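You operate a simulated robot arm through the tools that you are given. There is no shell and no other tool. Be economical: measure what you need, move in short steps, check, and stop when the job is done.

You run a simulated two-armed robot. Do the job below in one go: nothing can be reset, and whatever is moved stays where it is left.

JOB
Pick up the red small box from the top of the grey side bench with one hand, pass it to the other hand and put it on the sheet tray of cart c. Set down upright: small box.

It is judged by the outcome, as a careful person would: the job done as asked, and still so three seconds after it is handed in. It fails if anything else is knocked over, pushed out of place, dropped, spilled or broken. Flat cloth is picked up by pressing the open fingertips on it (5 to 10 N) and closing them slowly along it; thin cloth reads only 2 to 8 mm in the jaws.

ROBOT AND FRAMES
Two 7-joint arms with two-finger parallel grippers on one trunk, on a base that drives. Base frame: it is fixed to the floor where the robot stands at the start and does not move with it; the origin is under the middle of the robot, x ahead of it, y to its left, z up; the surface under the hand at the start is at about z = 800. Units: mm, rad, N and s.
The left shoulder is at the start at [70, 177, 946], the right one opposite. With the tool pointing down near the work surface each hand reaches from about 260 to 720 mm from the robot's upright axis, wherever it stands, measured 20 degrees to its own side. Places, roughly: sheet tray of cart c [-2200, -2500, 500]. Payload 3.43 kg a hand.
The tool frame of a hand sits at the grasp point between the pads (the TCP): z along the fingers, y along the line on which they close. The tips reach 30 mm beyond it. Largest opening 94 mm; finger width 28, thickness 10; the body of the gripper, 50 by 96 mm, starts 55 mm behind the TCP.
Orientation is that of the tool frame in the base frame, as [roll, pitch, yaw] about the fixed x, y, z axes, in that order (R = Rz(yaw) Ry(pitch) Rx(roll)). With the fingers straight down and closing along the base's y, the tool's x points along the base's -x, its y along +y and its z along -z.

CONTROLS
- The arms move only by the tool jog_arm. It takes "left_rows", "right_rows" or both (then of equal length, played together; a hand with none holds still); each is a list that holds one entry, the list of rows, each a list of 6 numbers: the shift along the tool's x, y, z in units of 400 mm (1.0 is 400 mm), then the turn, a rotation vector about the tool's x, y, z in units of 120 degrees (1.0 is 120 degrees). In form: [[[tx, ty, tz, ax, ay, az], ...]]. A call has 1 to 12 rows; each row is the pose to reach, as a shift and turn from the pose commanded when the call began, along the tool's axes at that moment. "left_claw" and "right_claw" are, for a hand that has rows, the gripper command, from -1 (fully open) to 1 (shut), values between in proportion, set as the call begins (left out, the last holds). A call with a number of a shift or a turn outside -1 to 1 is refused whole. Each row takes 0.2 s and may step no farther than 50 mm and 0.15 rad from the row before; otherwise, or with a gripper value out of range, the whole call is refused. Where a pose cannot be reached the arm comes as near as it can. A force on the tool above 40 N (or 10 N above the force at the start of the call, whichever is more), or a blocked arm, ends the call early, and 0.2 s more pass. The fingers move at their own pace (about 153 mm/s each) and stop on an object; they squeeze with about 36 N. The grip force told is the motor's: it shows also when the fingers shut on nothing. Time passes only in rows, and 0.2 s behind the last, so rows that repeat a pose let the fingers close. The reply holds the time, the measured pose of the TCP, the force on the tool along the base axes, the opening and the grip force, in the units named above and with some noise, with the torque about the TCP (base axes, N m) and any sound that the robot's microphone picked up.
- Cameras (640 x 400 px; columns grow to the right, rows downward): "scene" is now at [133.3, -35.4, 1275.3]; the picture's right is [-0.40, -0.92, -0.00], its down [-0.42, 0.18, -0.89] and it looks along [0.81, -0.36, -0.46] (base axes); focal length 285 px, centre (320, 200). "left" rides on the left gripper at [76, -14, -102] in its tool frame; the picture's right is [0.18, 0.98, 0.00], its down [-0.75, 0.14, -0.64] and it looks along [-0.63, 0.12, 0.77] (tool axes); focal length 243 px, centre (320, 200). "right" rides on the right gripper at [76, 14, -103] in its tool frame; the picture's right is [-0.18, 0.98, 0.00], its down [-0.75, -0.14, -0.64] and it looks along [-0.63, -0.12, 0.77] (tool axes); focal length 243 px, centre (320, 200). There is no depth. A picture from a camera that has moved, and an enlarged one, comes with that camera's place and axes in the base frame and with its lens.
- get_image(camera): a new picture of that camera. No time passes.
- lift_body(by): slides the trunk up (or, below 0, down) by that many mm; the arms and the scene camera ride with it, the base frame stays. It gives what a move gives, with no picture.
- base_move(legs): drives the robot by 1 to 6 legs, each [ahead, turn to the left] in mm and rad, along the robot's own axes; the way and the turn of a leg run together, so that a leg with both is an arc; at most 1500 mm and 3.142 rad a leg. The arms and the cameras ride along, it lands a little off, and it stops where it bumps. It gives what a move gives.
- aim_head(pan, tilt): turns the head with the scene camera to pan (to the left, within 1.501 rad either way) and tilt (down, from -0.506 to 1.204), counted from straight ahead of the robot. It gives what a move gives.
- enlarge(camera, box): a new picture of the part [left, top, right, bottom] of that camera's present view, enlarged. No time passes.
- job_done(): hands the job in; it is judged then, once.

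Work in short steps. Places have to be worked out from the pictures, the camera data and where the tool is seen: move nearer, look again, correct. Check each grasp and each placing, and mend what went wrong. You have 120 turns and 108 pictures in all, those below and enlarged ones among them. Open the grippers and draw the arms clear of the work before you hand the job in, unless the task says otherwise; then end with one line.

The tools are called after "Call:" by a JSON object that holds its "op" and its "data". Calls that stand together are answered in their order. jog_arm: Moves the arms, as the interface text tells. Its arguments: {"type":"object","properties":{"left_rows":{"type":"array","items":{"type":"array","items":{"type":"array","items":{"type":"number"}}}},"left_claw":{"type":"number"},"right_rows":{"type":"array","items":{"type":"array","items":{"type":"array","items":{"type":"number"}}}},"right_claw":{"type":"number"}},"required":[]} The other tools are called the same way: lift_body (by) slides the trunk up or down; base_move (legs) drives the base; aim_head (pan, tilt) turns the head that bears the scene camera; get_image (camera) takes a picture; enlarge (camera, box) takes an enlarged picture of a part of a camera's view; job_done () hands the job in.

At the start:

```text
t: 0.0
left_tcp_pos: [545.4, 62.3, 1058.9]
left_orientation: [-3.14, -0.001, -3.141]
left_ft_force: [-0.6, 0.4, -0.2]
left_moment: [-0.01, -0.01, 0.0]
left_grip_width: 93.9
left_gripper_force: 0.1
right_tcp_pos: [371.1, -375.8, 1050.7]
right_orientation: [3.139, 0.001, -3.141]
right_ft_force: [0.2, 0.5, -0.4]
right_moment: [0.0, -0.01, 0.02]
right_grip_width: 94.3
right_gripper_force: 0.1
trunk travel left (down, up): [-526.0, 314.0]
robot x, y, heading: [-2.2, 0.3, -0.002]
head pan, tilt: [-0.415, 0.475]
```

scene: 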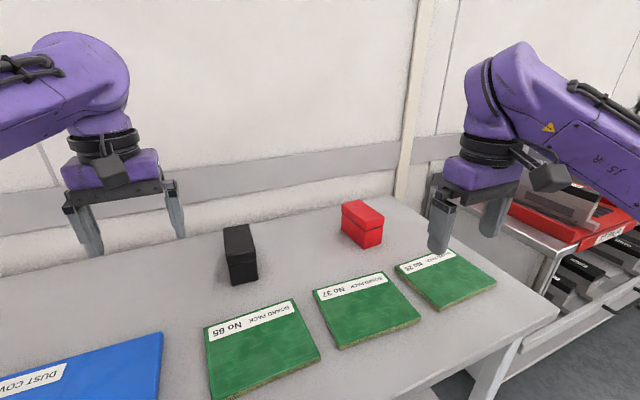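
right: 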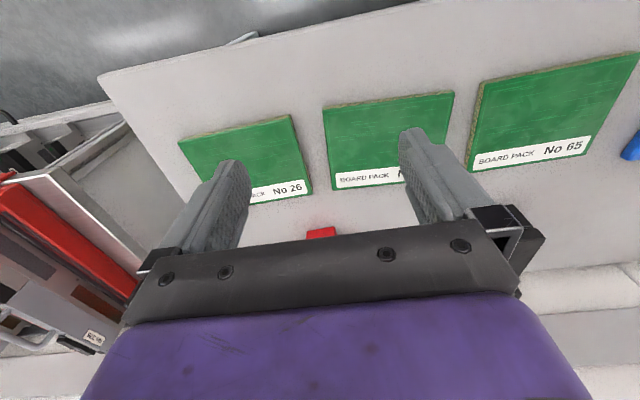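
left: 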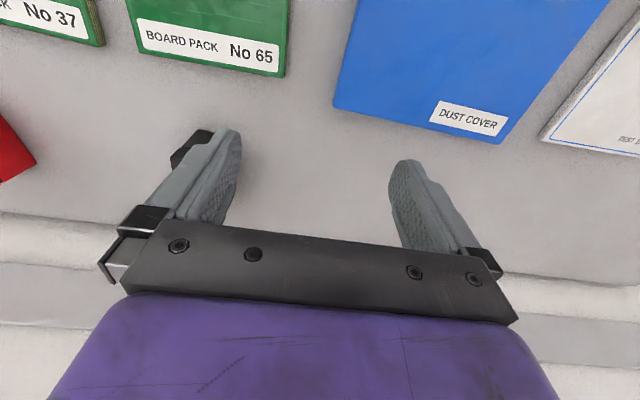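

I start with a close look at the red box; from the scene picture it is near [690, -430, 800].

Call:
{"op": "enlarge", "data": {"camera": "scene", "box": [300, 170, 420, 270]}}

Call:
{"op": "aim_head", "data": {"pan": -0.2, "tilt": 1.0}}

Call:
{"op": "get_image", "data": {"camera": "scene"}}

```text
4.00 times, centred on (360, 220) of scene
camera zoom: at [133.3, -35.4, 1275.3], right [-0.4, -0.92, 0.0], down [-0.42, 0.18, -0.89], along [0.81, -0.36, -0.46], focal length 1140 px, centre (160, 120)
```

zoom: 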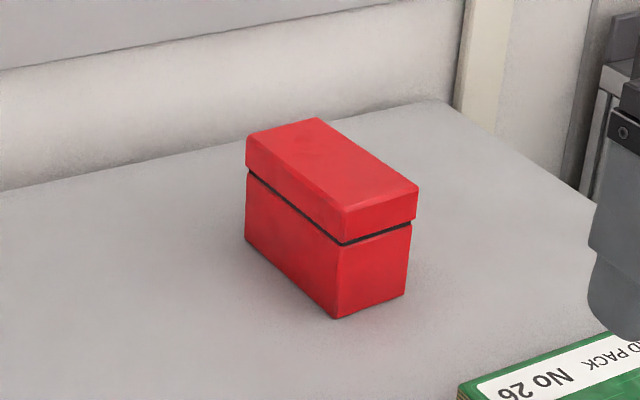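

```text
t: 0.9
left_tcp_pos: [546.0, 62.4, 1059.1]
left_orientation: [3.141, 0.001, 3.141]
left_ft_force: [-0.6, 0.8, -1.1]
left_moment: [0.02, 0.0, -0.02]
left_grip_width: 94.3
left_gripper_force: 0.1
right_tcp_pos: [370.4, -376.0, 1050.2]
right_orientation: [3.141, 0.001, -3.141]
right_ft_force: [0.0, 0.6, 0.2]
right_moment: [-0.03, 0.04, 0.0]
right_grip_width: 94.0
right_gripper_force: 0.1
trunk travel left (down, up): [-526.0, 314.0]
robot x, y, heading: [0.4, -2.5, -0.001]
head pan, tilt: [-0.201, 1.0]
```

```text
103 pictures are left
camera scene: at [117.9, -12.4, 1232.1], right [-0.2, -0.98, 0.0], down [-0.82, 0.17, -0.54], along [0.53, -0.11, -0.84], focal length 285 px, centre (320, 200)
```

scene: 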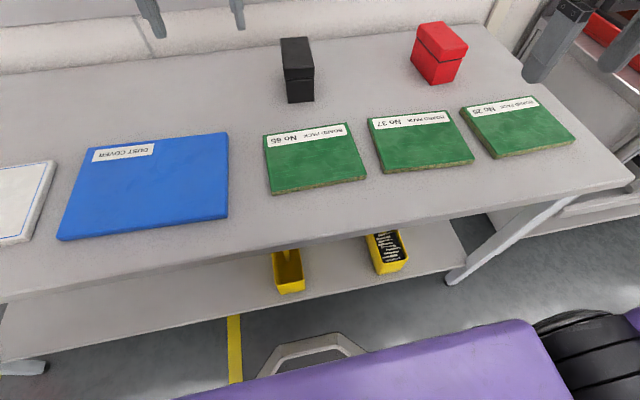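

The red box is about 110 (x) × 60 (y) × 87 mm with its centre near [712, -423], so it is a bit out of reach. I check the surroundings before I drive.

Call:
{"op": "aim_head", "data": {"pan": -1.3, "tilt": 0.5}}

Call:
{"op": "get_image", "data": {"camera": "scene"}}

Call:
{"op": "aim_head", "data": {"pan": 1.3, "tilt": 0.5}}

Call:
{"op": "get_image", "data": {"camera": "scene"}}

```text
t: 2.3
left_tcp_pos: [546.4, 61.4, 1059.4]
left_orientation: [3.141, -0.001, -3.14]
left_ft_force: [0.2, -0.2, 0.7]
left_moment: [0.0, 0.01, 0.01]
left_grip_width: 94.1
left_gripper_force: 0.0
right_tcp_pos: [369.6, -375.0, 1050.1]
right_orientation: [3.141, 0.0, -3.139]
right_ft_force: [-0.4, 0.2, 0.6]
right_moment: [-0.03, 0.02, -0.01]
right_grip_width: 94.0
right_gripper_force: 0.1
trunk travel left (down, up): [-526.0, 314.0]
robot x, y, heading: [1.0, -0.2, -0.001]
head pan, tilt: [-1.3, 0.499]
```

```text
102 pictures are left
camera scene: at [74.0, -86.1, 1273.1], right [-0.96, -0.27, 0.0], down [-0.13, 0.46, -0.88], along [0.24, -0.85, -0.48], focal length 285 px, centre (320, 200)
```

scene: 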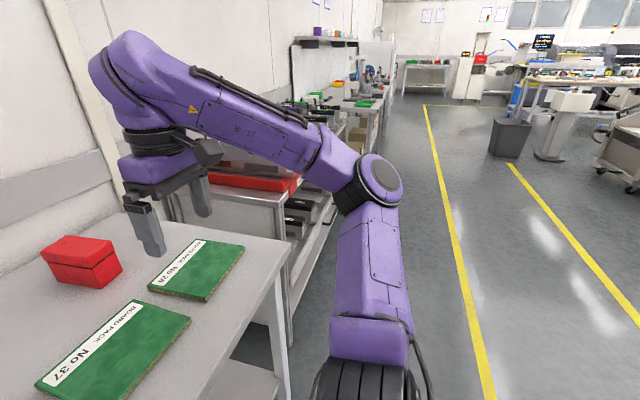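

```text
t: 4.6
left_tcp_pos: [546.0, 61.5, 1059.0]
left_orientation: [3.141, 0.001, 3.14]
left_ft_force: [0.0, -0.5, 0.3]
left_moment: [0.0, 0.02, -0.03]
left_grip_width: 93.7
left_gripper_force: 0.1
right_tcp_pos: [369.0, -375.7, 1049.8]
right_orientation: [3.139, 0.004, 3.141]
right_ft_force: [0.4, -0.2, -0.3]
right_moment: [0.04, -0.01, -0.01]
right_grip_width: 94.1
right_gripper_force: 0.0
trunk travel left (down, up): [-526.0, 314.0]
robot x, y, heading: [-1.3, -2.4, 0.004]
head pan, tilt: [1.3, 0.499]
```

```text
101 pictures are left
camera scene: at [73.9, 89.2, 1273.2], right [0.96, -0.27, 0.0], down [-0.13, -0.46, -0.88], along [0.23, 0.85, -0.48], focal length 285 px, centre (320, 200)
```

scene: 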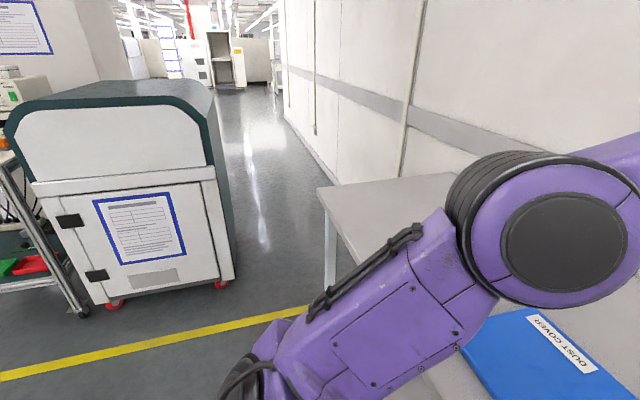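

The right side is open floor in front of the bench. I shift the robot about 260 mm to its right by turning, driving and turning back, with the hands high above everything.

Call:
{"op": "base_move", "data": {"legs": [[0, -1.57], [260, 0], [0, 1.57]]}}

Call:
{"op": "aim_head", "data": {"pan": -0.2, "tilt": 0.7}}

Call:
{"op": "get_image", "data": {"camera": "scene"}}

```text
t: 14.2
left_tcp_pos: [540.3, -192.9, 1059.0]
left_orientation: [3.141, -0.001, -3.14]
left_ft_force: [0.0, -0.2, -0.1]
left_moment: [0.01, 0.03, -0.02]
left_grip_width: 94.0
left_gripper_force: 0.1
right_tcp_pos: [365.8, -631.4, 1051.6]
right_orientation: [3.14, 0.003, -3.141]
right_ft_force: [0.2, -0.4, -0.1]
right_moment: [-0.02, 0.0, -0.02]
right_grip_width: 94.3
right_gripper_force: 0.0
trunk travel left (down, up): [-526.0, 314.0]
robot x, y, heading: [-3.7, -256.1, 0.004]
head pan, tilt: [1.3, 0.499]
```

```text
t: 15.8
left_tcp_pos: [540.8, -192.7, 1058.4]
left_orientation: [-3.142, 0.0, -3.141]
left_ft_force: [-0.1, 0.6, 1.0]
left_moment: [-0.01, -0.04, -0.02]
left_grip_width: 94.0
left_gripper_force: 0.1
right_tcp_pos: [365.8, -629.6, 1050.0]
right_orientation: [3.14, 0.002, -3.14]
right_ft_force: [-0.2, -0.3, -0.8]
right_moment: [0.02, 0.04, 0.01]
right_grip_width: 93.8
right_gripper_force: 0.0
trunk travel left (down, up): [-526.0, 314.0]
robot x, y, heading: [-2.6, -255.6, 0.002]
head pan, tilt: [-0.201, 0.7]
```

```text
100 pictures are left
camera scene: at [128.4, -271.1, 1255.5], right [-0.2, -0.98, 0.0], down [-0.63, 0.13, -0.76], along [0.75, -0.15, -0.64], focal length 285 px, centre (320, 200)
```

scene: 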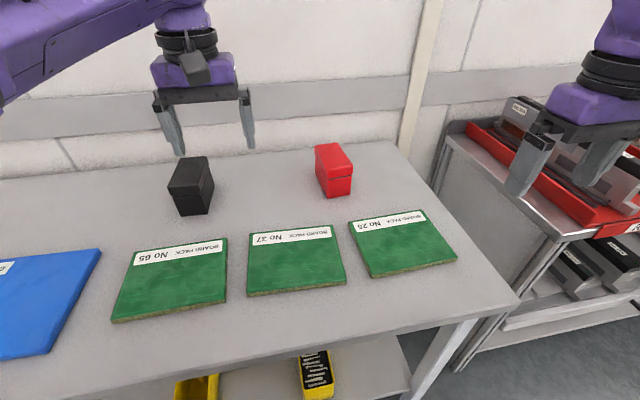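

The robot moved as meant. I measure the box again with a close-up.

Call:
{"op": "enlarge", "data": {"camera": "scene", "box": [290, 130, 390, 210]}}

```text
5.00 times, centred on (340, 170) of scene
camera zoom: at [128.4, -271.1, 1255.5], right [-0.2, -0.98, 0.0], down [-0.63, 0.13, -0.76], along [0.75, -0.15, -0.64], focal length 1424 px, centre (220, 350)
```

zoom: 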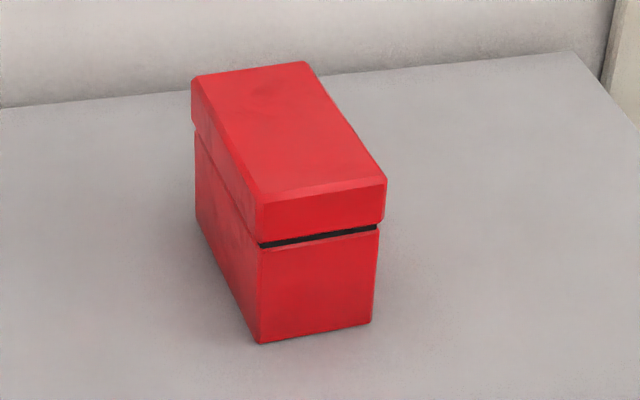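

I judge the box centre at [717, -423], yaw about 5°, with the lid seam at about z 859. I bring the right hand to a hover tilted 30° forward, ahead of the near half of the box, and draw the left hand back.

Call:
{"op": "jog_arm", "data": {"right_rows": [[[-0.0816, 0.0622, 0.0241, -0.0014, -0.0312, -0.0051], [-0.1631, 0.1244, 0.0481, -0.0027, -0.0625, -0.0102], [-0.2447, 0.1866, 0.0722, -0.0041, -0.0937, -0.0153], [-0.3263, 0.2488, 0.0963, -0.0055, -0.1249, -0.0204], [-0.4078, 0.3109, 0.1203, -0.0068, -0.1561, -0.0254], [-0.4894, 0.3731, 0.1444, -0.0082, -0.1874, -0.0305], [-0.5709, 0.4353, 0.1684, -0.0095, -0.2186, -0.0356], [-0.6525, 0.4975, 0.1925, -0.0109, -0.2498, -0.0407], [-0.6525, 0.4975, 0.1925, -0.0109, -0.2498, -0.0407]]], "left_rows": [[[0.05, 0.04, 0, 0, 0, 0], [0.1, 0.08, 0, 0, 0, 0], [0.15, 0.12, 0, 0, 0, 0], [0.2, 0.16, 0, 0, 0, 0], [0.25, 0.2, 0, 0, 0, 0], [0.3, 0.24, 0, 0, 0, 0], [0.35, 0.28, 0, 0, 0, 0], [0.375, 0.3, 0, 0, 0, 0], [0.375, 0.3, 0, 0, 0, 0]]], "right_claw": -1}}

Call:
{"op": "get_image", "data": {"camera": "right"}}

Call:
{"op": "get_image", "data": {"camera": "scene"}}

```text
t: 17.8
left_tcp_pos: [390.4, -73.0, 1059.1]
left_orientation: [3.139, 0.0, -3.141]
left_ft_force: [0.3, 0.3, 0.7]
left_moment: [0.02, -0.03, 0.02]
left_grip_width: 94.0
left_gripper_force: 0.1
right_tcp_pos: [626.9, -431.1, 976.3]
right_orientation: [3.14, 0.527, -3.052]
right_ft_force: [-0.2, -0.8, -0.6]
right_moment: [0.03, 0.03, 0.03]
right_grip_width: 93.9
right_gripper_force: 0.1
trunk travel left (down, up): [-526.0, 314.0]
robot x, y, heading: [-4.7, -260.0, 0.001]
head pan, tilt: [-0.201, 0.7]
```

```text
98 pictures are left
camera right: at [508.7, -428.0, 1026.3], right [0.07, 0.99, 0.09], down [0.34, -0.11, 0.93], along [0.94, -0.03, -0.35], focal length 243 px, centre (320, 200)
```

right: 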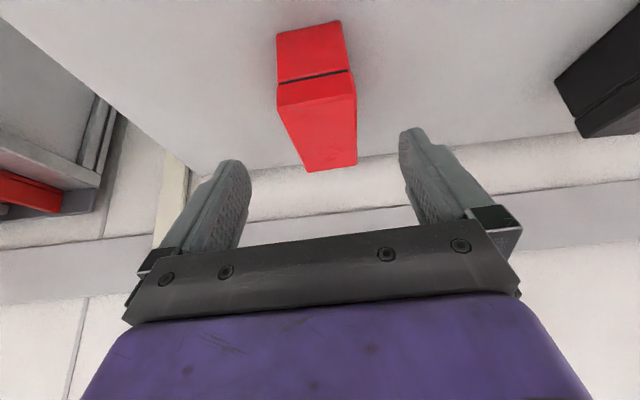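

```text
97 pictures are left
camera scene: at [127.5, -272.1, 1255.5], right [-0.2, -0.98, 0.0], down [-0.63, 0.13, -0.77], along [0.75, -0.15, -0.64], focal length 285 px, centre (320, 200)
```

scene: 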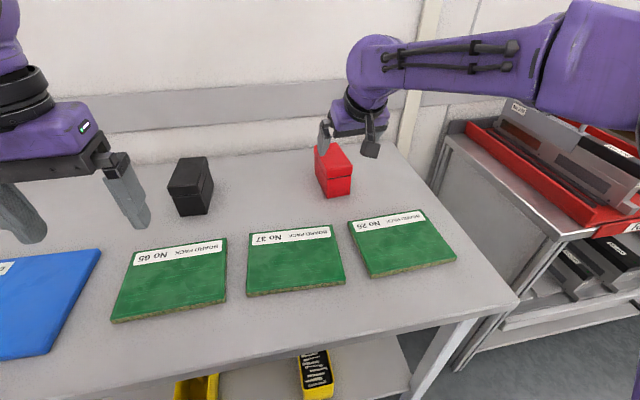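

The wrist camera gives a box centre of [719, -423] and confirms the 5° yaw. The target lies straight along the tool's z, so I advance in stages.

Call:
{"op": "jog_arm", "data": {"right_rows": [[[0, 0, 0.08, 0, 0, 0], [0, 0, 0.16, 0, 0, 0], [0, 0, 0.22, 0, 0, 0], [0, 0, 0.26, 0, 0, 0], [0, 0, 0.26, 0, 0, 0]]]}}

Call:
{"op": "get_image", "data": {"camera": "right"}}

```text
t: 19.0
left_tcp_pos: [391.7, -72.8, 1059.2]
left_orientation: [3.141, 0.002, -3.141]
left_ft_force: [-1.2, 0.0, 0.3]
left_moment: [0.02, 0.01, -0.03]
left_grip_width: 93.7
left_gripper_force: 0.0
right_tcp_pos: [678.7, -425.2, 885.1]
right_orientation: [-3.141, 0.526, -3.053]
right_ft_force: [0.1, 0.4, 1.2]
right_moment: [0.02, 0.02, -0.01]
right_grip_width: 94.3
right_gripper_force: 0.1
trunk travel left (down, up): [-526.0, 314.0]
robot x, y, heading: [-3.2, -258.8, -0.003]
head pan, tilt: [-0.201, 0.7]
```

```text
96 pictures are left
camera right: at [561.4, -422.5, 935.1], right [0.07, 0.99, 0.09], down [0.34, -0.11, 0.93], along [0.94, -0.03, -0.35], focal length 243 px, centre (320, 200)
```

right: 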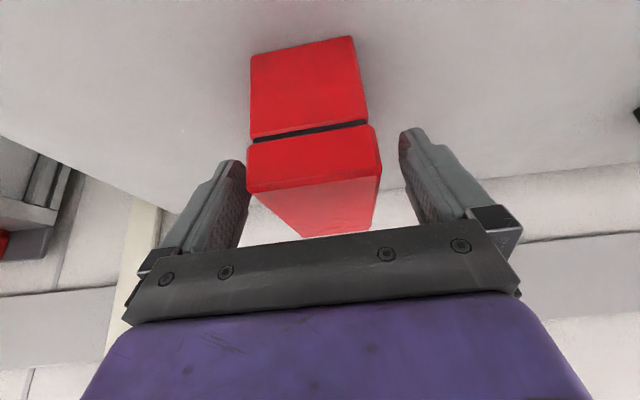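

The fingers straddle the box, which sits 3–4 mm to the -y side. I correct that, advance 38 mm, and check before closing.

Call:
{"op": "jog_arm", "data": {"right_rows": [[[0, -0.008, 0.04, 0, 0, 0], [0, -0.008, 0.075, 0, 0, 0], [0, -0.008, 0.095, 0, 0, 0], [0, -0.008, 0.095, 0, 0, 0]]]}}

Call:
{"op": "get_image", "data": {"camera": "right"}}

```text
t: 20.0
left_tcp_pos: [391.6, -72.3, 1059.2]
left_orientation: [3.141, 0.002, 3.141]
left_ft_force: [0.3, 0.2, 0.4]
left_moment: [0.01, 0.0, 0.01]
left_grip_width: 94.3
left_gripper_force: 0.0
right_tcp_pos: [697.3, -427.2, 851.3]
right_orientation: [3.138, 0.525, -3.053]
right_ft_force: [-0.1, -0.3, 0.3]
right_moment: [0.03, 0.01, 0.01]
right_grip_width: 93.6
right_gripper_force: 0.0
trunk travel left (down, up): [-526.0, 314.0]
robot x, y, heading: [-7.2, -255.1, 0.005]
head pan, tilt: [-0.201, 0.7]
```

```text
95 pictures are left
camera right: at [579.9, -423.0, 902.1], right [0.07, 0.99, 0.09], down [0.34, -0.11, 0.93], along [0.94, -0.03, -0.35], focal length 243 px, centre (320, 200)
```

right: 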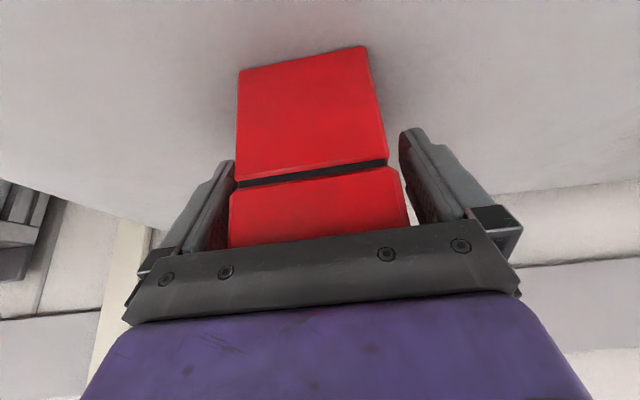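

The box is centred between the fingers with no contact force. I close the right gripper.

Call:
{"op": "jog_arm", "data": {"right_rows": [[[0, 0, 0, 0, 0, 0], [0, 0, 0, 0, 0, 0], [0, 0, 0, 0, 0, 0], [0, 0, 0, 0, 0, 0]]], "right_claw": 1}}

Call:
{"op": "get_image", "data": {"camera": "right"}}

```text
t: 21.0
left_tcp_pos: [391.3, -72.5, 1058.0]
left_orientation: [3.141, -0.002, -3.141]
left_ft_force: [0.2, 0.1, -0.1]
left_moment: [-0.02, -0.01, 0.0]
left_grip_width: 94.0
left_gripper_force: 0.0
right_tcp_pos: [697.7, -426.1, 851.7]
right_orientation: [3.14, 0.525, -3.052]
right_ft_force: [-0.3, -0.1, -0.5]
right_moment: [-0.05, -0.21, 0.05]
right_grip_width: 69.0
right_gripper_force: 36.2
trunk travel left (down, up): [-526.0, 314.0]
robot x, y, heading: [-5.2, -256.8, -0.003]
head pan, tilt: [-0.201, 0.7]
```

```text
94 pictures are left
camera right: at [580.0, -422.9, 902.2], right [0.07, 0.99, 0.09], down [0.34, -0.11, 0.93], along [0.94, -0.03, -0.35], focal length 243 px, centre (320, 200)
```

right: 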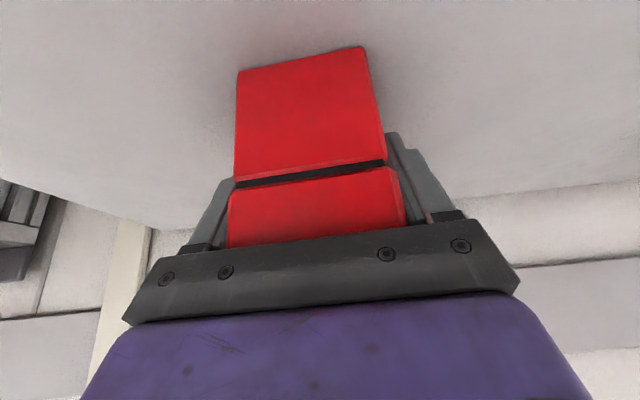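

The grip reads 69 mm, probably on the slightly overhanging lid. I lift it by only 12 mm to see whether the body comes up with the lid.

Call:
{"op": "jog_arm", "data": {"right_rows": [[[0.008, 0, -0.013, 0, 0, 0], [0.015, 0, -0.026, 0, 0, 0], [0.015, 0, -0.026, 0, 0, 0]]]}}

Call:
{"op": "get_image", "data": {"camera": "right"}}

Call:
{"op": "enlarge", "data": {"camera": "scene", "box": [290, 110, 390, 210]}}

```text
t: 21.8
left_tcp_pos: [392.2, -71.7, 1057.7]
left_orientation: [-3.141, 0.001, 3.141]
left_ft_force: [-0.6, -0.5, 1.3]
left_moment: [-0.03, 0.0, 0.03]
left_grip_width: 94.0
left_gripper_force: 0.2
right_tcp_pos: [688.6, -428.8, 856.4]
right_orientation: [3.141, 0.524, -3.052]
right_ft_force: [0.3, 0.4, -2.0]
right_moment: [0.0, 0.05, 0.0]
right_grip_width: 68.9
right_gripper_force: 36.4
trunk travel left (down, up): [-526.0, 314.0]
robot x, y, heading: [-4.4, -257.2, 0.002]
head pan, tilt: [-0.201, 0.7]
```

```text
93 pictures are left
camera right: at [570.5, -424.9, 907.2], right [0.07, 0.99, 0.09], down [0.34, -0.11, 0.93], along [0.94, -0.03, -0.35], focal length 243 px, centre (320, 200)
```

right: 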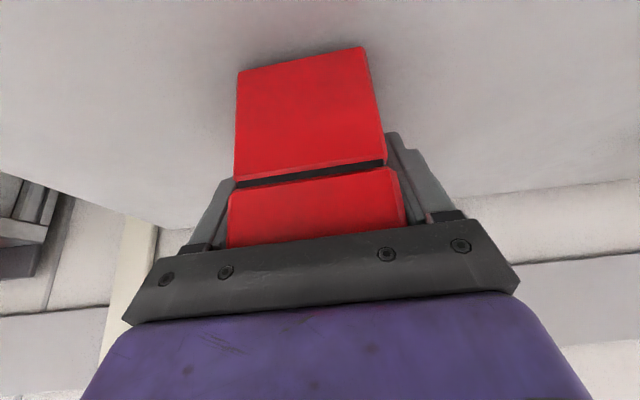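

```text
4.00 times, centred on (340, 160) of scene
camera zoom: at [129.1, -271.1, 1255.3], right [-0.2, -0.98, 0.0], down [-0.63, 0.13, -0.76], along [0.75, -0.15, -0.64], focal length 1140 px, centre (240, 360)
```

zoom: 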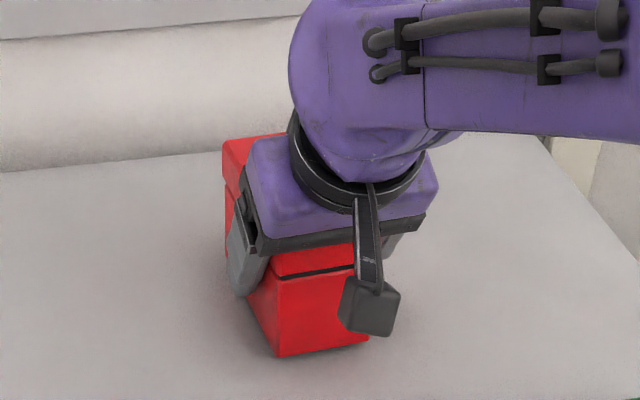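

The body stays with the lid and the load is light at about 2 N. I lift it well clear and draw it back.

Call:
{"op": "jog_arm", "data": {"right_rows": [[[-0.05, 0, -0.087, 0, 0, 0], [-0.03, 0.018, -0.177, 0, 0, 0], [-0.012, 0.036, -0.267, 0, 0, 0], [0.006, 0.054, -0.357, 0, 0, 0], [0.0245, 0.0715, -0.447, 0, 0, 0], [0.0245, 0.0715, -0.447, 0, 0, 0]]]}}

Call:
{"op": "get_image", "data": {"camera": "scene"}}

```text
t: 23.2
left_tcp_pos: [392.3, -72.8, 1057.5]
left_orientation: [3.141, -0.001, 3.141]
left_ft_force: [0.9, 0.1, -0.9]
left_moment: [0.03, 0.0, 0.01]
left_grip_width: 94.1
left_gripper_force: 0.0
right_tcp_pos: [589.2, -410.2, 1007.7]
right_orientation: [3.139, 0.524, -3.053]
right_ft_force: [0.6, 0.1, -3.3]
right_moment: [0.01, 0.09, 0.0]
right_grip_width: 69.1
right_gripper_force: 36.4
trunk travel left (down, up): [-526.0, 314.0]
robot x, y, heading: [-3.4, -257.8, 0.0]
head pan, tilt: [-0.201, 0.7]
```

```text
91 pictures are left
camera scene: at [129.9, -271.3, 1255.2], right [-0.2, -0.98, 0.0], down [-0.63, 0.13, -0.76], along [0.75, -0.15, -0.65], focal length 285 px, centre (320, 200)
```

scene: 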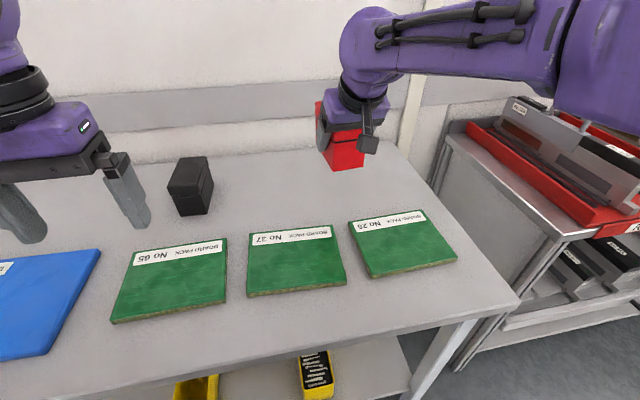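

Now I swing the box about the vertical so that its free end points to the left hand, and bring it before the robot.

Call:
{"op": "jog_arm", "data": {"right_rows": [[[0.0152, 0.0245, -0.0145, -0.0322, 0, -0.0557], [0.0304, 0.0491, -0.0291, -0.0644, 0, -0.1115], [0.0455, 0.0736, -0.0436, -0.0965, 0, -0.1672], [0.0607, 0.0982, -0.0582, -0.1287, 0, -0.2229], [0.0759, 0.1227, -0.0727, -0.1609, 0, -0.2786], [0.0911, 0.1473, -0.0873, -0.1931, 0, -0.3344], [0.1063, 0.1718, -0.1018, -0.2253, 0, -0.3901], [0.1215, 0.1964, -0.1164, -0.2575, 0, -0.4458], [0.1366, 0.2209, -0.1309, -0.2896, 0, -0.5015], [0.1518, 0.2455, -0.1455, -0.3218, 0, -0.5573], [0.167, 0.27, -0.16, -0.354, 0, -0.613], [0.167, 0.27, -0.16, -0.354, 0, -0.613]]]}}

Call:
{"op": "aim_head", "data": {"pan": 0.0, "tilt": 0.6}}

Call:
{"op": "get_image", "data": {"camera": "scene"}}

```text
t: 25.8
left_tcp_pos: [391.6, -72.1, 1058.0]
left_orientation: [-3.14, 0.001, 3.141]
left_ft_force: [0.1, -0.5, 0.0]
left_moment: [-0.02, -0.01, 0.03]
left_grip_width: 94.0
left_gripper_force: 0.1
right_tcp_pos: [488.2, -307.6, 1029.0]
right_orientation: [-3.139, 0.525, -1.567]
right_ft_force: [0.1, 0.0, -2.5]
right_moment: [-0.09, -0.01, 0.01]
right_grip_width: 69.1
right_gripper_force: 35.5
trunk travel left (down, up): [-526.0, 314.0]
robot x, y, heading: [-8.9, -252.9, -0.002]
head pan, tilt: [-0.201, 0.7]
```

```text
t: 26.5
left_tcp_pos: [390.8, -72.3, 1058.4]
left_orientation: [3.141, 0.001, 3.142]
left_ft_force: [0.1, 0.8, 0.2]
left_moment: [0.04, -0.02, 0.01]
left_grip_width: 93.9
left_gripper_force: 0.0
right_tcp_pos: [488.8, -307.6, 1028.9]
right_orientation: [-3.139, 0.525, -1.57]
right_ft_force: [-0.1, 0.2, -2.6]
right_moment: [-0.03, 0.03, -0.02]
right_grip_width: 69.1
right_gripper_force: 36.2
trunk travel left (down, up): [-526.0, 314.0]
robot x, y, heading: [-2.8, -258.0, 0.003]
head pan, tilt: [0.0, 0.6]
```

```text
90 pictures are left
camera scene: at [133.8, -254.1, 1264.0], right [0.0, -1.0, 0.0], down [-0.57, 0.0, -0.82], along [0.82, 0.0, -0.57], focal length 285 px, centre (320, 200)
```

scene: 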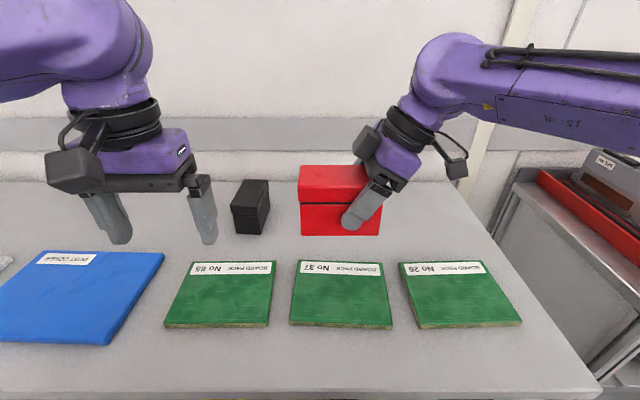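

The box is level with its free end to the left. I look closer at the right wrist to know what the left hand must clear.

Call:
{"op": "enlarge", "data": {"camera": "scene", "box": [280, 90, 480, 250]}}

```text
2.50 times, centred on (380, 170) of scene
camera zoom: at [133.8, -254.1, 1264.0], right [0.0, -1.0, 0.0], down [-0.57, 0.0, -0.82], along [0.82, 0.0, -0.57], focal length 712 px, centre (170, 275)
```

zoom: 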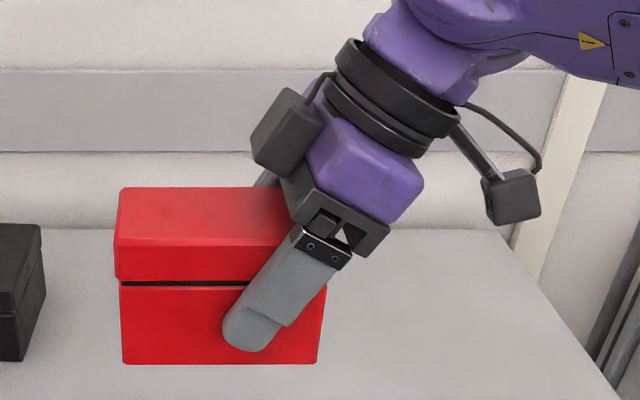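

A sensor block juts out on the upper side of the right wrist, so the left hand will come in tilted 30° the mirrored way. Both its fingers and wrist then clear the right hand. I move it to a standoff first.

Call:
{"op": "jog_arm", "data": {"left_rows": [[[-0.0203, -0.0214, -0.0165, 0.0163, -0.0163, 0.0609], [-0.0407, -0.0428, -0.0329, 0.0327, -0.0327, 0.1219], [-0.061, -0.0643, -0.0494, 0.049, -0.049, 0.1828], [-0.0813, -0.0857, -0.0658, 0.0653, -0.0653, 0.2438], [-0.1017, -0.1071, -0.0823, 0.0817, -0.0817, 0.3047], [-0.122, -0.1285, -0.0988, 0.098, -0.098, 0.3657], [-0.1423, -0.1499, -0.1152, 0.1143, -0.1143, 0.4266], [-0.1627, -0.1713, -0.1317, 0.1307, -0.1307, 0.4875], [-0.183, -0.1928, -0.1481, 0.147, -0.147, 0.5485], [-0.2033, -0.2142, -0.1646, 0.1633, -0.1633, 0.6094], [-0.2237, -0.2356, -0.181, 0.1797, -0.1797, 0.6704], [-0.244, -0.257, -0.1975, 0.196, -0.196, 0.7313]]], "left_claw": -1}}

Call:
{"op": "get_image", "data": {"camera": "left"}}

Call:
{"op": "get_image", "data": {"camera": "scene"}}

```text
t: 29.1
left_tcp_pos: [490.6, -177.3, 1138.5]
left_orientation: [3.139, 0.526, 1.57]
left_ft_force: [0.0, 0.1, 0.2]
left_moment: [0.03, 0.05, 0.0]
left_grip_width: 94.1
left_gripper_force: 0.0
right_tcp_pos: [489.2, -308.9, 1029.3]
right_orientation: [-3.139, 0.525, -1.57]
right_ft_force: [0.2, 0.1, -2.5]
right_moment: [-0.04, 0.01, -0.03]
right_grip_width: 69.3
right_gripper_force: 35.4
trunk travel left (down, up): [-526.0, 314.0]
robot x, y, heading: [-4.6, -257.1, 0.0]
head pan, tilt: [0.0, 0.6]
```

```text
88 pictures are left
camera left: at [474.2, -58.9, 1187.5], right [0.98, 0.16, -0.09], down [0.14, -0.33, 0.93], along [0.12, -0.93, -0.35], focal length 243 px, centre (320, 200)
```

left: 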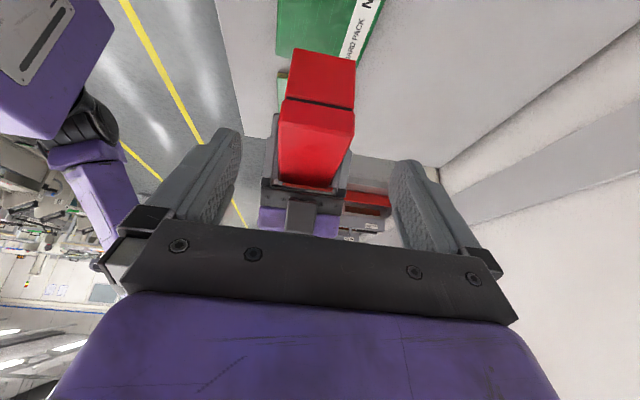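

```text
87 pictures are left
camera scene: at [134.6, -254.5, 1263.9], right [0.0, -1.0, 0.0], down [-0.57, 0.0, -0.82], along [0.82, 0.0, -0.57], focal length 285 px, centre (320, 200)
```

scene: 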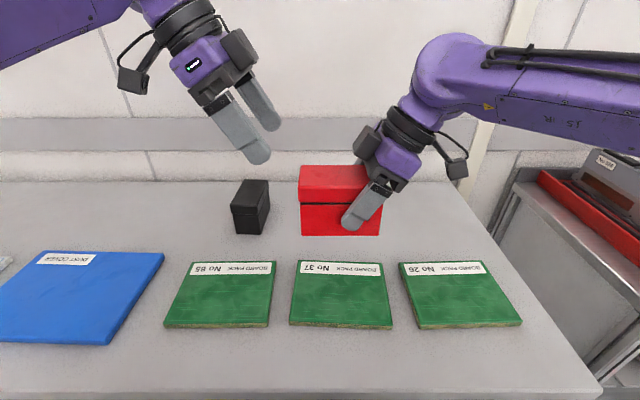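

The left camera puts the free end at y ≈ -227 and x ≈ 486. I advance the left hand along its fingers with a 3 mm correction and pause to check.

Call:
{"op": "jog_arm", "data": {"left_rows": [[[0, -0.0075, 0.08, 0, 0, 0], [0, -0.0075, 0.16, 0, 0, 0], [0, -0.0075, 0.22, 0, 0, 0], [0, -0.0075, 0.22, 0, 0, 0]]]}}

Call:
{"op": "get_image", "data": {"camera": "left"}}

Call:
{"op": "enlarge", "data": {"camera": "scene", "box": [220, 70, 460, 260]}}

```text
t: 30.1
left_tcp_pos: [483.9, -219.0, 1062.0]
left_orientation: [3.139, 0.524, 1.571]
left_ft_force: [-0.1, -0.5, -0.4]
left_moment: [0.0, 0.0, -0.03]
left_grip_width: 94.1
left_gripper_force: 0.1
right_tcp_pos: [488.9, -307.5, 1029.8]
right_orientation: [-3.139, 0.525, -1.569]
right_ft_force: [-0.3, 0.2, -3.7]
right_moment: [-0.1, -0.02, 0.02]
right_grip_width: 69.0
right_gripper_force: 35.8
trunk travel left (down, up): [-526.0, 314.0]
robot x, y, heading: [-6.7, -253.6, -0.001]
head pan, tilt: [0.0, 0.6]
```

```text
86 pictures are left
camera left: at [469.3, -102.3, 1111.6], right [0.98, 0.16, -0.09], down [0.14, -0.33, 0.93], along [0.12, -0.93, -0.35], focal length 243 px, centre (320, 200)
```

left: 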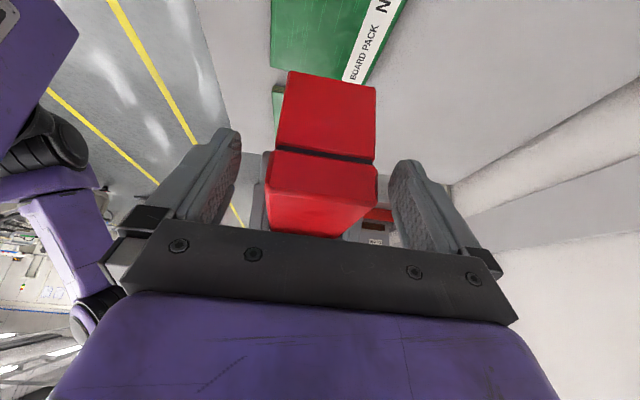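

```text
2.11 times, centred on (340, 165) of scene
camera zoom: at [133.7, -253.9, 1264.0], right [0.0, -1.0, 0.0], down [-0.57, 0.0, -0.82], along [0.82, 0.0, -0.57], focal length 600 px, centre (278, 274)
```

zoom: 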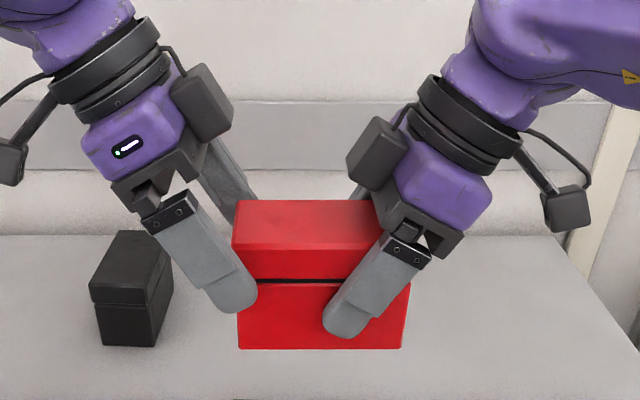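

The approach is clear. I advance the last 43 mm, nudging 2 mm in +x.

Call:
{"op": "jog_arm", "data": {"left_rows": [[[0, 0.005, 0.04, 0, 0, 0], [0, 0.006, 0.08, 0, 0, 0], [0, 0.006, 0.1075, 0, 0, 0], [0, 0.006, 0.1075, 0, 0, 0]]]}}

Call:
{"op": "get_image", "data": {"camera": "left"}}

Call:
{"op": "enlarge", "data": {"camera": "scene", "box": [220, 70, 460, 260]}}

```text
t: 31.1
left_tcp_pos: [488.9, -241.6, 1025.5]
left_orientation: [-3.141, 0.524, 1.573]
left_ft_force: [-0.1, -0.4, -0.8]
left_moment: [0.02, 0.02, -0.01]
left_grip_width: 94.0
left_gripper_force: 0.1
right_tcp_pos: [488.9, -308.0, 1029.3]
right_orientation: [-3.14, 0.527, -1.568]
right_ft_force: [-1.6, 0.0, -2.6]
right_moment: [-0.07, -0.04, 0.02]
right_grip_width: 68.9
right_gripper_force: 35.8
trunk travel left (down, up): [-526.0, 314.0]
robot x, y, heading: [-6.9, -255.5, -0.001]
head pan, tilt: [0.0, 0.6]
```

```text
84 pictures are left
camera left: at [473.4, -124.3, 1073.9], right [0.98, 0.16, -0.09], down [0.14, -0.33, 0.93], along [0.12, -0.93, -0.35], focal length 243 px, centre (320, 200)
```

left: 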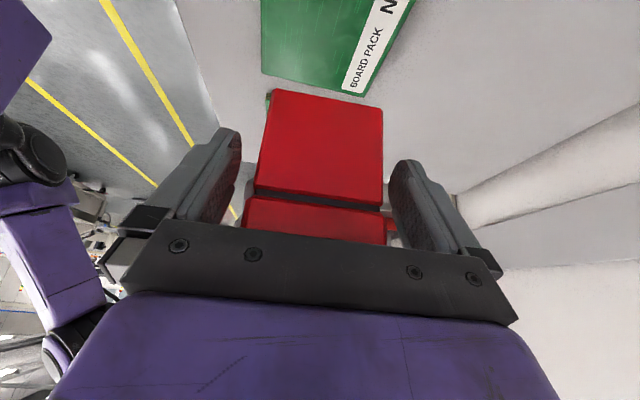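

```text
2.11 times, centred on (340, 165) of scene
camera zoom: at [133.8, -254.0, 1264.0], right [0.0, -1.0, 0.0], down [-0.57, 0.0, -0.82], along [0.82, 0.0, -0.57], focal length 600 px, centre (278, 274)
```

zoom: 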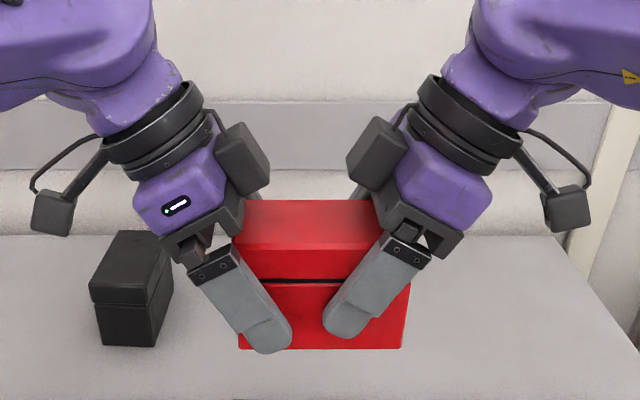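

Both hands are well placed with a gap between the fingers. I close the left gripper.

Call:
{"op": "jog_arm", "data": {"left_rows": [[[0, 0, 0, 0, 0, 0], [0, 0, 0, 0, 0, 0], [0, 0, 0, 0, 0, 0], [0, 0, 0, 0, 0, 0]]], "left_claw": 1}}

```text
t: 32.1
left_tcp_pos: [488.5, -241.8, 1025.6]
left_orientation: [3.14, 0.524, 1.569]
left_ft_force: [-14.4, 0.3, 0.3]
left_moment: [-0.04, -0.19, -0.17]
left_grip_width: 69.0
left_gripper_force: 36.3
right_tcp_pos: [488.6, -309.1, 1028.9]
right_orientation: [-3.14, 0.523, -1.571]
right_ft_force: [14.3, -0.3, -2.6]
right_moment: [-0.05, 0.15, -0.77]
right_grip_width: 69.2
right_gripper_force: 35.2
trunk travel left (down, up): [-526.0, 314.0]
robot x, y, heading: [-1.2, -256.5, 0.005]
head pan, tilt: [0.0, 0.6]
```

Both grip 69 mm, with a small side strain of 14 N between them. I shift the left hand 1.5 mm in -x to relieve it before releasing.

Call:
{"op": "jog_arm", "data": {"left_rows": [[[0, -0.004, 0, 0, 0, 0], [0, -0.004, 0, 0, 0, 0]]]}}

```text
t: 32.7
left_tcp_pos: [487.3, -241.5, 1024.6]
left_orientation: [3.141, 0.525, 1.573]
left_ft_force: [-5.2, 2.4, 1.7]
left_moment: [-0.37, 0.46, -0.15]
left_grip_width: 69.3
left_gripper_force: 36.4
right_tcp_pos: [487.4, -309.0, 1028.9]
right_orientation: [-3.141, 0.523, -1.568]
right_ft_force: [4.6, -3.0, -4.8]
right_moment: [0.13, -0.46, -0.15]
right_grip_width: 69.4
right_gripper_force: 35.9
trunk travel left (down, up): [-526.0, 314.0]
robot x, y, heading: [-3.4, -257.9, 0.002]
head pan, tilt: [0.0, 0.6]
```

The strain is down to 5 N. I open the right hand while both hold still.

Call:
{"op": "jog_arm", "data": {"right_rows": [[[0, 0, 0, 0, 0, 0], [0, 0, 0, 0, 0, 0], [0, 0, 0, 0, 0, 0]]], "right_claw": -1}}

Call:
{"op": "enlarge", "data": {"camera": "scene", "box": [220, 70, 460, 260]}}

```text
t: 33.5
left_tcp_pos: [486.8, -242.1, 1025.1]
left_orientation: [3.14, 0.523, 1.572]
left_ft_force: [0.2, -0.2, 0.5]
left_moment: [0.12, -0.02, 0.03]
left_grip_width: 68.9
left_gripper_force: 35.9
right_tcp_pos: [487.2, -308.6, 1029.5]
right_orientation: [-3.141, 0.525, -1.569]
right_ft_force: [0.5, 0.6, 1.0]
right_moment: [0.04, -0.01, 0.03]
right_grip_width: 94.0
right_gripper_force: 0.0
trunk travel left (down, up): [-526.0, 314.0]
robot x, y, heading: [-0.1, -254.2, 0.002]
head pan, tilt: [0.0, 0.6]
```

```text
2.11 times, centred on (340, 165) of scene
camera zoom: at [133.9, -254.1, 1264.0], right [0.0, -1.0, 0.0], down [-0.57, 0.0, -0.82], along [0.82, 0.0, -0.57], focal length 600 px, centre (278, 274)
```

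zoom: 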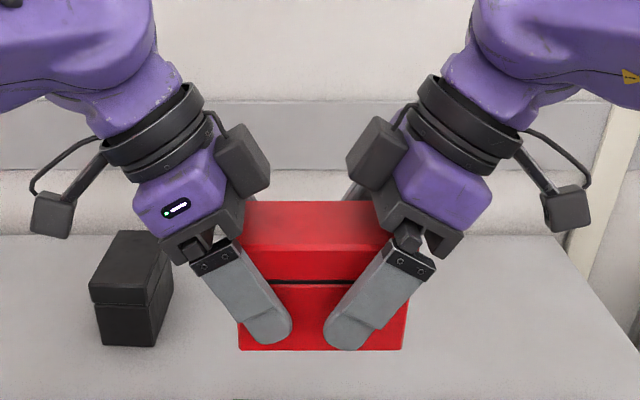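

The left hand holds the box alone. I retract the right hand along its fingers.

Call:
{"op": "jog_arm", "data": {"right_rows": [[[0, 0, -0.05, 0, 0, 0], [0, 0, -0.14, 0, 0, 0], [0, 0, -0.24, 0, 0, 0], [0, 0, -0.34, 0, 0, 0], [0, 0, -0.34, 0, 0, 0]]]}}

Call:
{"op": "get_image", "data": {"camera": "scene"}}

```text
t: 34.7
left_tcp_pos: [487.9, -242.3, 1024.4]
left_orientation: [3.141, 0.524, 1.57]
left_ft_force: [-0.5, -0.4, 0.4]
left_moment: [0.13, -0.02, 0.03]
left_grip_width: 68.7
left_gripper_force: 35.3
right_tcp_pos: [487.8, -377.3, 1147.9]
right_orientation: [-3.14, 0.525, -1.569]
right_ft_force: [0.1, -0.6, -0.5]
right_moment: [0.02, 0.02, -0.02]
right_grip_width: 94.1
right_gripper_force: 0.0
trunk travel left (down, up): [-526.0, 314.0]
robot x, y, heading: [-0.6, -256.1, 0.0]
head pan, tilt: [0.0, 0.6]
```

```text
81 pictures are left
camera scene: at [134.1, -254.0, 1264.0], right [0.0, -1.0, 0.0], down [-0.57, 0.0, -0.82], along [0.82, 0.0, -0.57], focal length 285 px, centre (320, 200)
```

scene: 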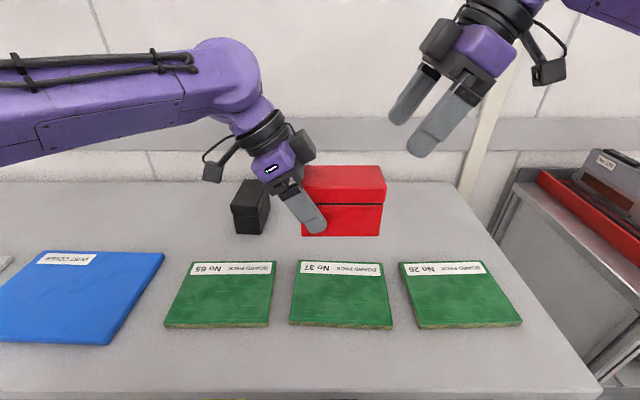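

Handover done. I bring both hands in to a compact driving pose, the right back to straight down.

Call:
{"op": "jog_arm", "data": {"right_rows": [[[0.0401, 0.0308, -0.0068, 0.0163, 0.0163, 0.0609], [0.0802, 0.0617, -0.0136, 0.0327, 0.0327, 0.1219], [0.1203, 0.0925, -0.0204, 0.049, 0.049, 0.1828], [0.1603, 0.1233, -0.0272, 0.0653, 0.0653, 0.2438], [0.2004, 0.1542, -0.034, 0.0817, 0.0817, 0.3047], [0.2405, 0.185, -0.0408, 0.098, 0.098, 0.3657], [0.2806, 0.2158, -0.0475, 0.1143, 0.1143, 0.4266], [0.3207, 0.2467, -0.0543, 0.1307, 0.1307, 0.4875], [0.3608, 0.2775, -0.0611, 0.147, 0.147, 0.5485], [0.4008, 0.3083, -0.0679, 0.1633, 0.1633, 0.6094], [0.4409, 0.3392, -0.0747, 0.1797, 0.1797, 0.6704], [0.481, 0.37, -0.0815, 0.196, 0.196, 0.7313]]], "left_rows": [[[0.0096, -0.0225, -0.0092, 0, 0, 0], [0.0192, -0.045, -0.0183, 0, 0, 0], [0.0288, -0.0675, -0.0275, 0, 0, 0], [0.0383, -0.09, -0.0367, 0, 0, 0], [0.0479, -0.1125, -0.0458, 0, 0, 0], [0.0575, -0.135, -0.055, 0, 0, 0], [0.0671, -0.1575, -0.0642, 0, 0, 0], [0.0767, -0.18, -0.0733, 0, 0, 0], [0.0863, -0.2025, -0.0825, 0, 0, 0], [0.0958, -0.225, -0.0917, 0, 0, 0], [0.1054, -0.2475, -0.1008, 0, 0, 0], [0.115, -0.27, -0.11, 0, 0, 0]]]}}

Call:
{"op": "aim_head", "data": {"pan": -1.5, "tilt": 0.3}}

Call:
{"op": "get_image", "data": {"camera": "scene"}}

```text
t: 37.3
left_tcp_pos: [377.4, -180.0, 1039.5]
left_orientation: [3.139, 0.525, 1.571]
left_ft_force: [-0.4, 0.6, -2.5]
left_moment: [0.12, 0.02, -0.03]
left_grip_width: 69.3
left_gripper_force: 36.2
right_tcp_pos: [338.9, -561.6, 1078.7]
right_orientation: [3.141, 0.002, -3.141]
right_ft_force: [-0.4, -0.4, 0.4]
right_moment: [0.01, 0.0, -0.01]
right_grip_width: 94.1
right_gripper_force: 0.2
trunk travel left (down, up): [-526.0, 314.0]
robot x, y, heading: [-4.7, -259.6, 0.003]
head pan, tilt: [0.0, 0.6]
```

```text
t: 38.9
left_tcp_pos: [378.2, -179.6, 1039.2]
left_orientation: [-3.141, 0.524, 1.571]
left_ft_force: [0.7, -0.2, -2.9]
left_moment: [0.13, 0.0, -0.06]
left_grip_width: 69.1
left_gripper_force: 36.0
right_tcp_pos: [339.7, -561.2, 1079.7]
right_orientation: [3.14, 0.002, -3.14]
right_ft_force: [-0.1, 0.1, -0.3]
right_moment: [-0.02, 0.0, 0.0]
right_grip_width: 94.0
right_gripper_force: 0.0
trunk travel left (down, up): [-526.0, 314.0]
robot x, y, heading: [-6.4, -253.7, 0.001]
head pan, tilt: [-1.499, 0.3]
```

```text
80 pictures are left
camera scene: at [52.2, -347.3, 1291.5], right [-1.0, -0.07, 0.0], down [-0.02, 0.3, -0.96], along [0.07, -0.95, -0.3], focal length 285 px, centre (320, 200)
```

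scene: 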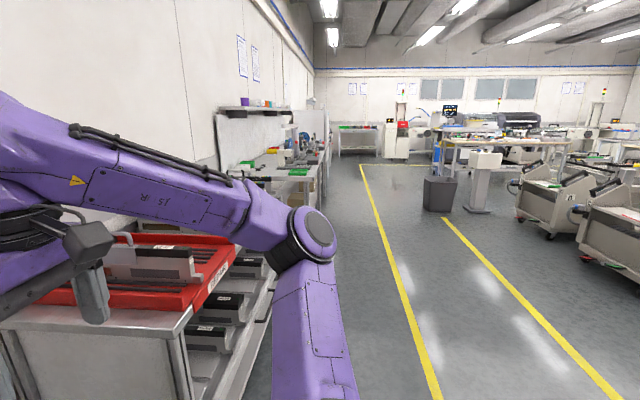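

The carts lie to the right rear. I turn right and look for cart C.

Call:
{"op": "base_move", "data": {"legs": [[0, -1.57]]}}

Call:
{"op": "aim_head", "data": {"pan": -0.85, "tilt": 0.25}}

Call:
{"op": "get_image", "data": {"camera": "scene"}}

```text
t: 43.1
left_tcp_pos: [69.5, -639.2, 1038.3]
left_orientation: [3.141, 0.525, -0.003]
left_ft_force: [-0.2, 1.2, -2.0]
left_moment: [-0.05, -0.11, 0.03]
left_grip_width: 69.2
left_gripper_force: 36.1
right_tcp_pos: [-310.7, -599.6, 1079.6]
right_orientation: [3.14, 0.002, 1.57]
right_ft_force: [0.4, 0.3, 0.2]
right_moment: [-0.01, 0.02, 0.0]
right_grip_width: 93.8
right_gripper_force: 0.1
trunk travel left (down, up): [-526.0, 314.0]
robot x, y, heading: [-3.1, -256.6, -1.573]
head pan, tilt: [-1.499, 0.3]
```

```text
t: 44.2
left_tcp_pos: [69.4, -638.1, 1038.3]
left_orientation: [3.141, 0.523, -0.003]
left_ft_force: [-0.2, -1.2, -3.3]
left_moment: [0.01, -0.13, -0.01]
left_grip_width: 69.0
left_gripper_force: 36.4
right_tcp_pos: [-310.7, -598.1, 1079.3]
right_orientation: [3.139, 0.001, 1.571]
right_ft_force: [-0.1, 0.1, -0.4]
right_moment: [-0.01, 0.01, -0.04]
right_grip_width: 94.0
right_gripper_force: 0.0
trunk travel left (down, up): [-526.0, 314.0]
robot x, y, heading: [-5.6, -255.9, -1.575]
head pan, tilt: [-0.85, 0.25]
```

```text
79 pictures are left
camera scene: at [-75.6, -366.0, 1296.3], right [-0.66, 0.75, 0.0], down [0.19, 0.16, -0.97], along [-0.73, -0.64, -0.25], focal length 285 px, centre (320, 200)
```

scene: 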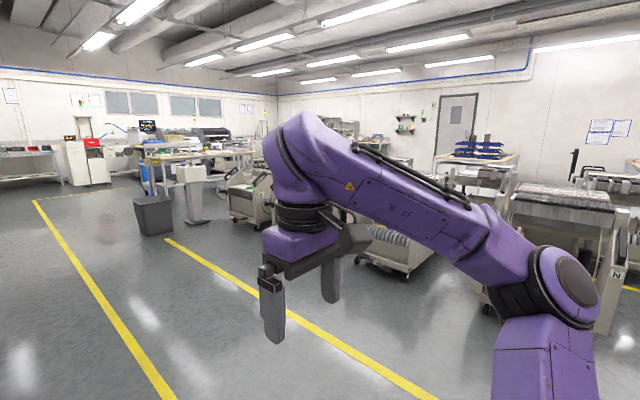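

Cart C should be behind my right hand in this view. I turn a bit more to the right and drive a little nearer.

Call:
{"op": "base_move", "data": {"legs": [[0, -0.8]]}}

Call:
{"op": "aim_head", "data": {"pan": 0.0, "tilt": 0.2}}

Call:
{"op": "get_image", "data": {"camera": "scene"}}

```text
t: 46.6
left_tcp_pos: [-223.3, -578.0, 1040.1]
left_orientation: [-3.141, 0.523, -0.791]
left_ft_force: [0.4, -0.1, -2.4]
left_moment: [-0.09, -0.09, -0.03]
left_grip_width: 69.2
left_gripper_force: 35.9
right_tcp_pos: [-464.0, -282.4, 1079.7]
right_orientation: [3.139, 0.003, 0.779]
right_ft_force: [0.6, 0.1, 0.7]
right_moment: [-0.02, 0.02, 0.03]
right_grip_width: 93.9
right_gripper_force: 0.1
trunk travel left (down, up): [-526.0, 314.0]
robot x, y, heading: [-4.9, -255.8, -2.363]
head pan, tilt: [-0.85, 0.25]
```

```text
t: 47.8
left_tcp_pos: [-223.0, -579.3, 1038.9]
left_orientation: [3.141, 0.525, -0.789]
left_ft_force: [-0.3, 0.3, -3.0]
left_moment: [-0.05, -0.09, 0.0]
left_grip_width: 68.9
left_gripper_force: 36.1
right_tcp_pos: [-464.0, -280.3, 1079.1]
right_orientation: [3.139, 0.001, 0.781]
right_ft_force: [-0.1, -1.2, -0.5]
right_moment: [0.0, 0.02, -0.01]
right_grip_width: 94.0
right_gripper_force: 0.2
trunk travel left (down, up): [-526.0, 314.0]
robot x, y, heading: [-0.9, -256.0, -2.358]
head pan, tilt: [0.0, 0.201]
```

```text
78 pictures are left
camera scene: at [-107.1, -355.2, 1300.8], right [-0.7, 0.71, 0.0], down [0.14, 0.14, -0.98], along [-0.7, -0.69, -0.2], focal length 285 px, centre (320, 200)
```

scene: 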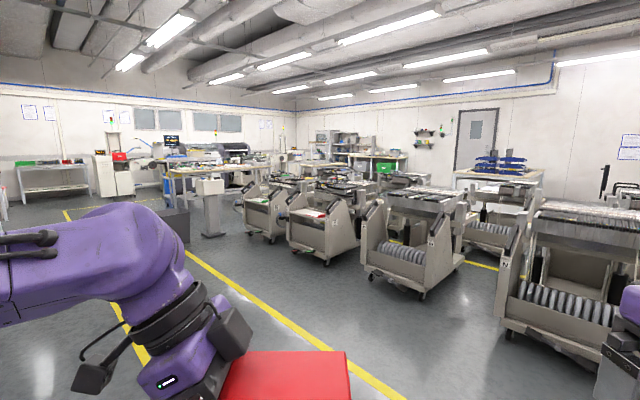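

Call:
{"op": "enlarge", "data": {"camera": "scene", "box": [230, 150, 480, 300]}}

Call:
{"op": "enlarge", "data": {"camera": "scene", "box": [270, 170, 390, 270]}}

```text
2.56 times, centred on (355, 225) of scene
camera zoom: at [-107.1, -355.2, 1300.8], right [-0.7, 0.71, 0.0], down [0.14, 0.14, -0.98], along [-0.7, -0.69, -0.2], focal length 729 px, centre (230, 136)
```

zoom: 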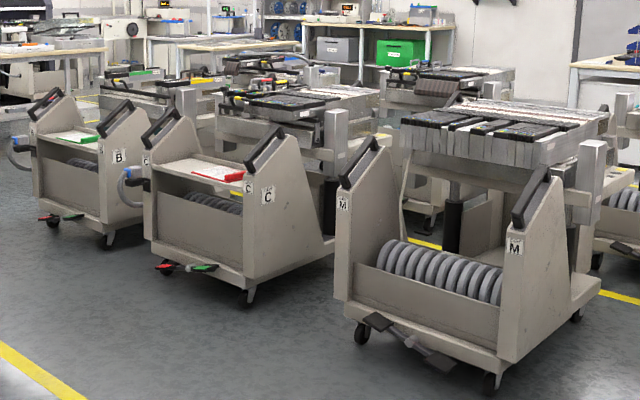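

```text
4.00 times, centred on (330, 220) of scene
camera zoom: at [-107.1, -355.2, 1300.8], right [-0.7, 0.71, 0.0], down [0.14, 0.14, -0.98], along [-0.7, -0.69, -0.2], focal length 1140 px, centre (280, 120)
```

zoom: 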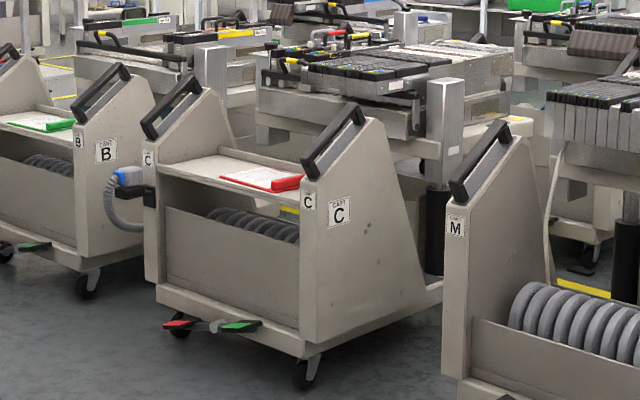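

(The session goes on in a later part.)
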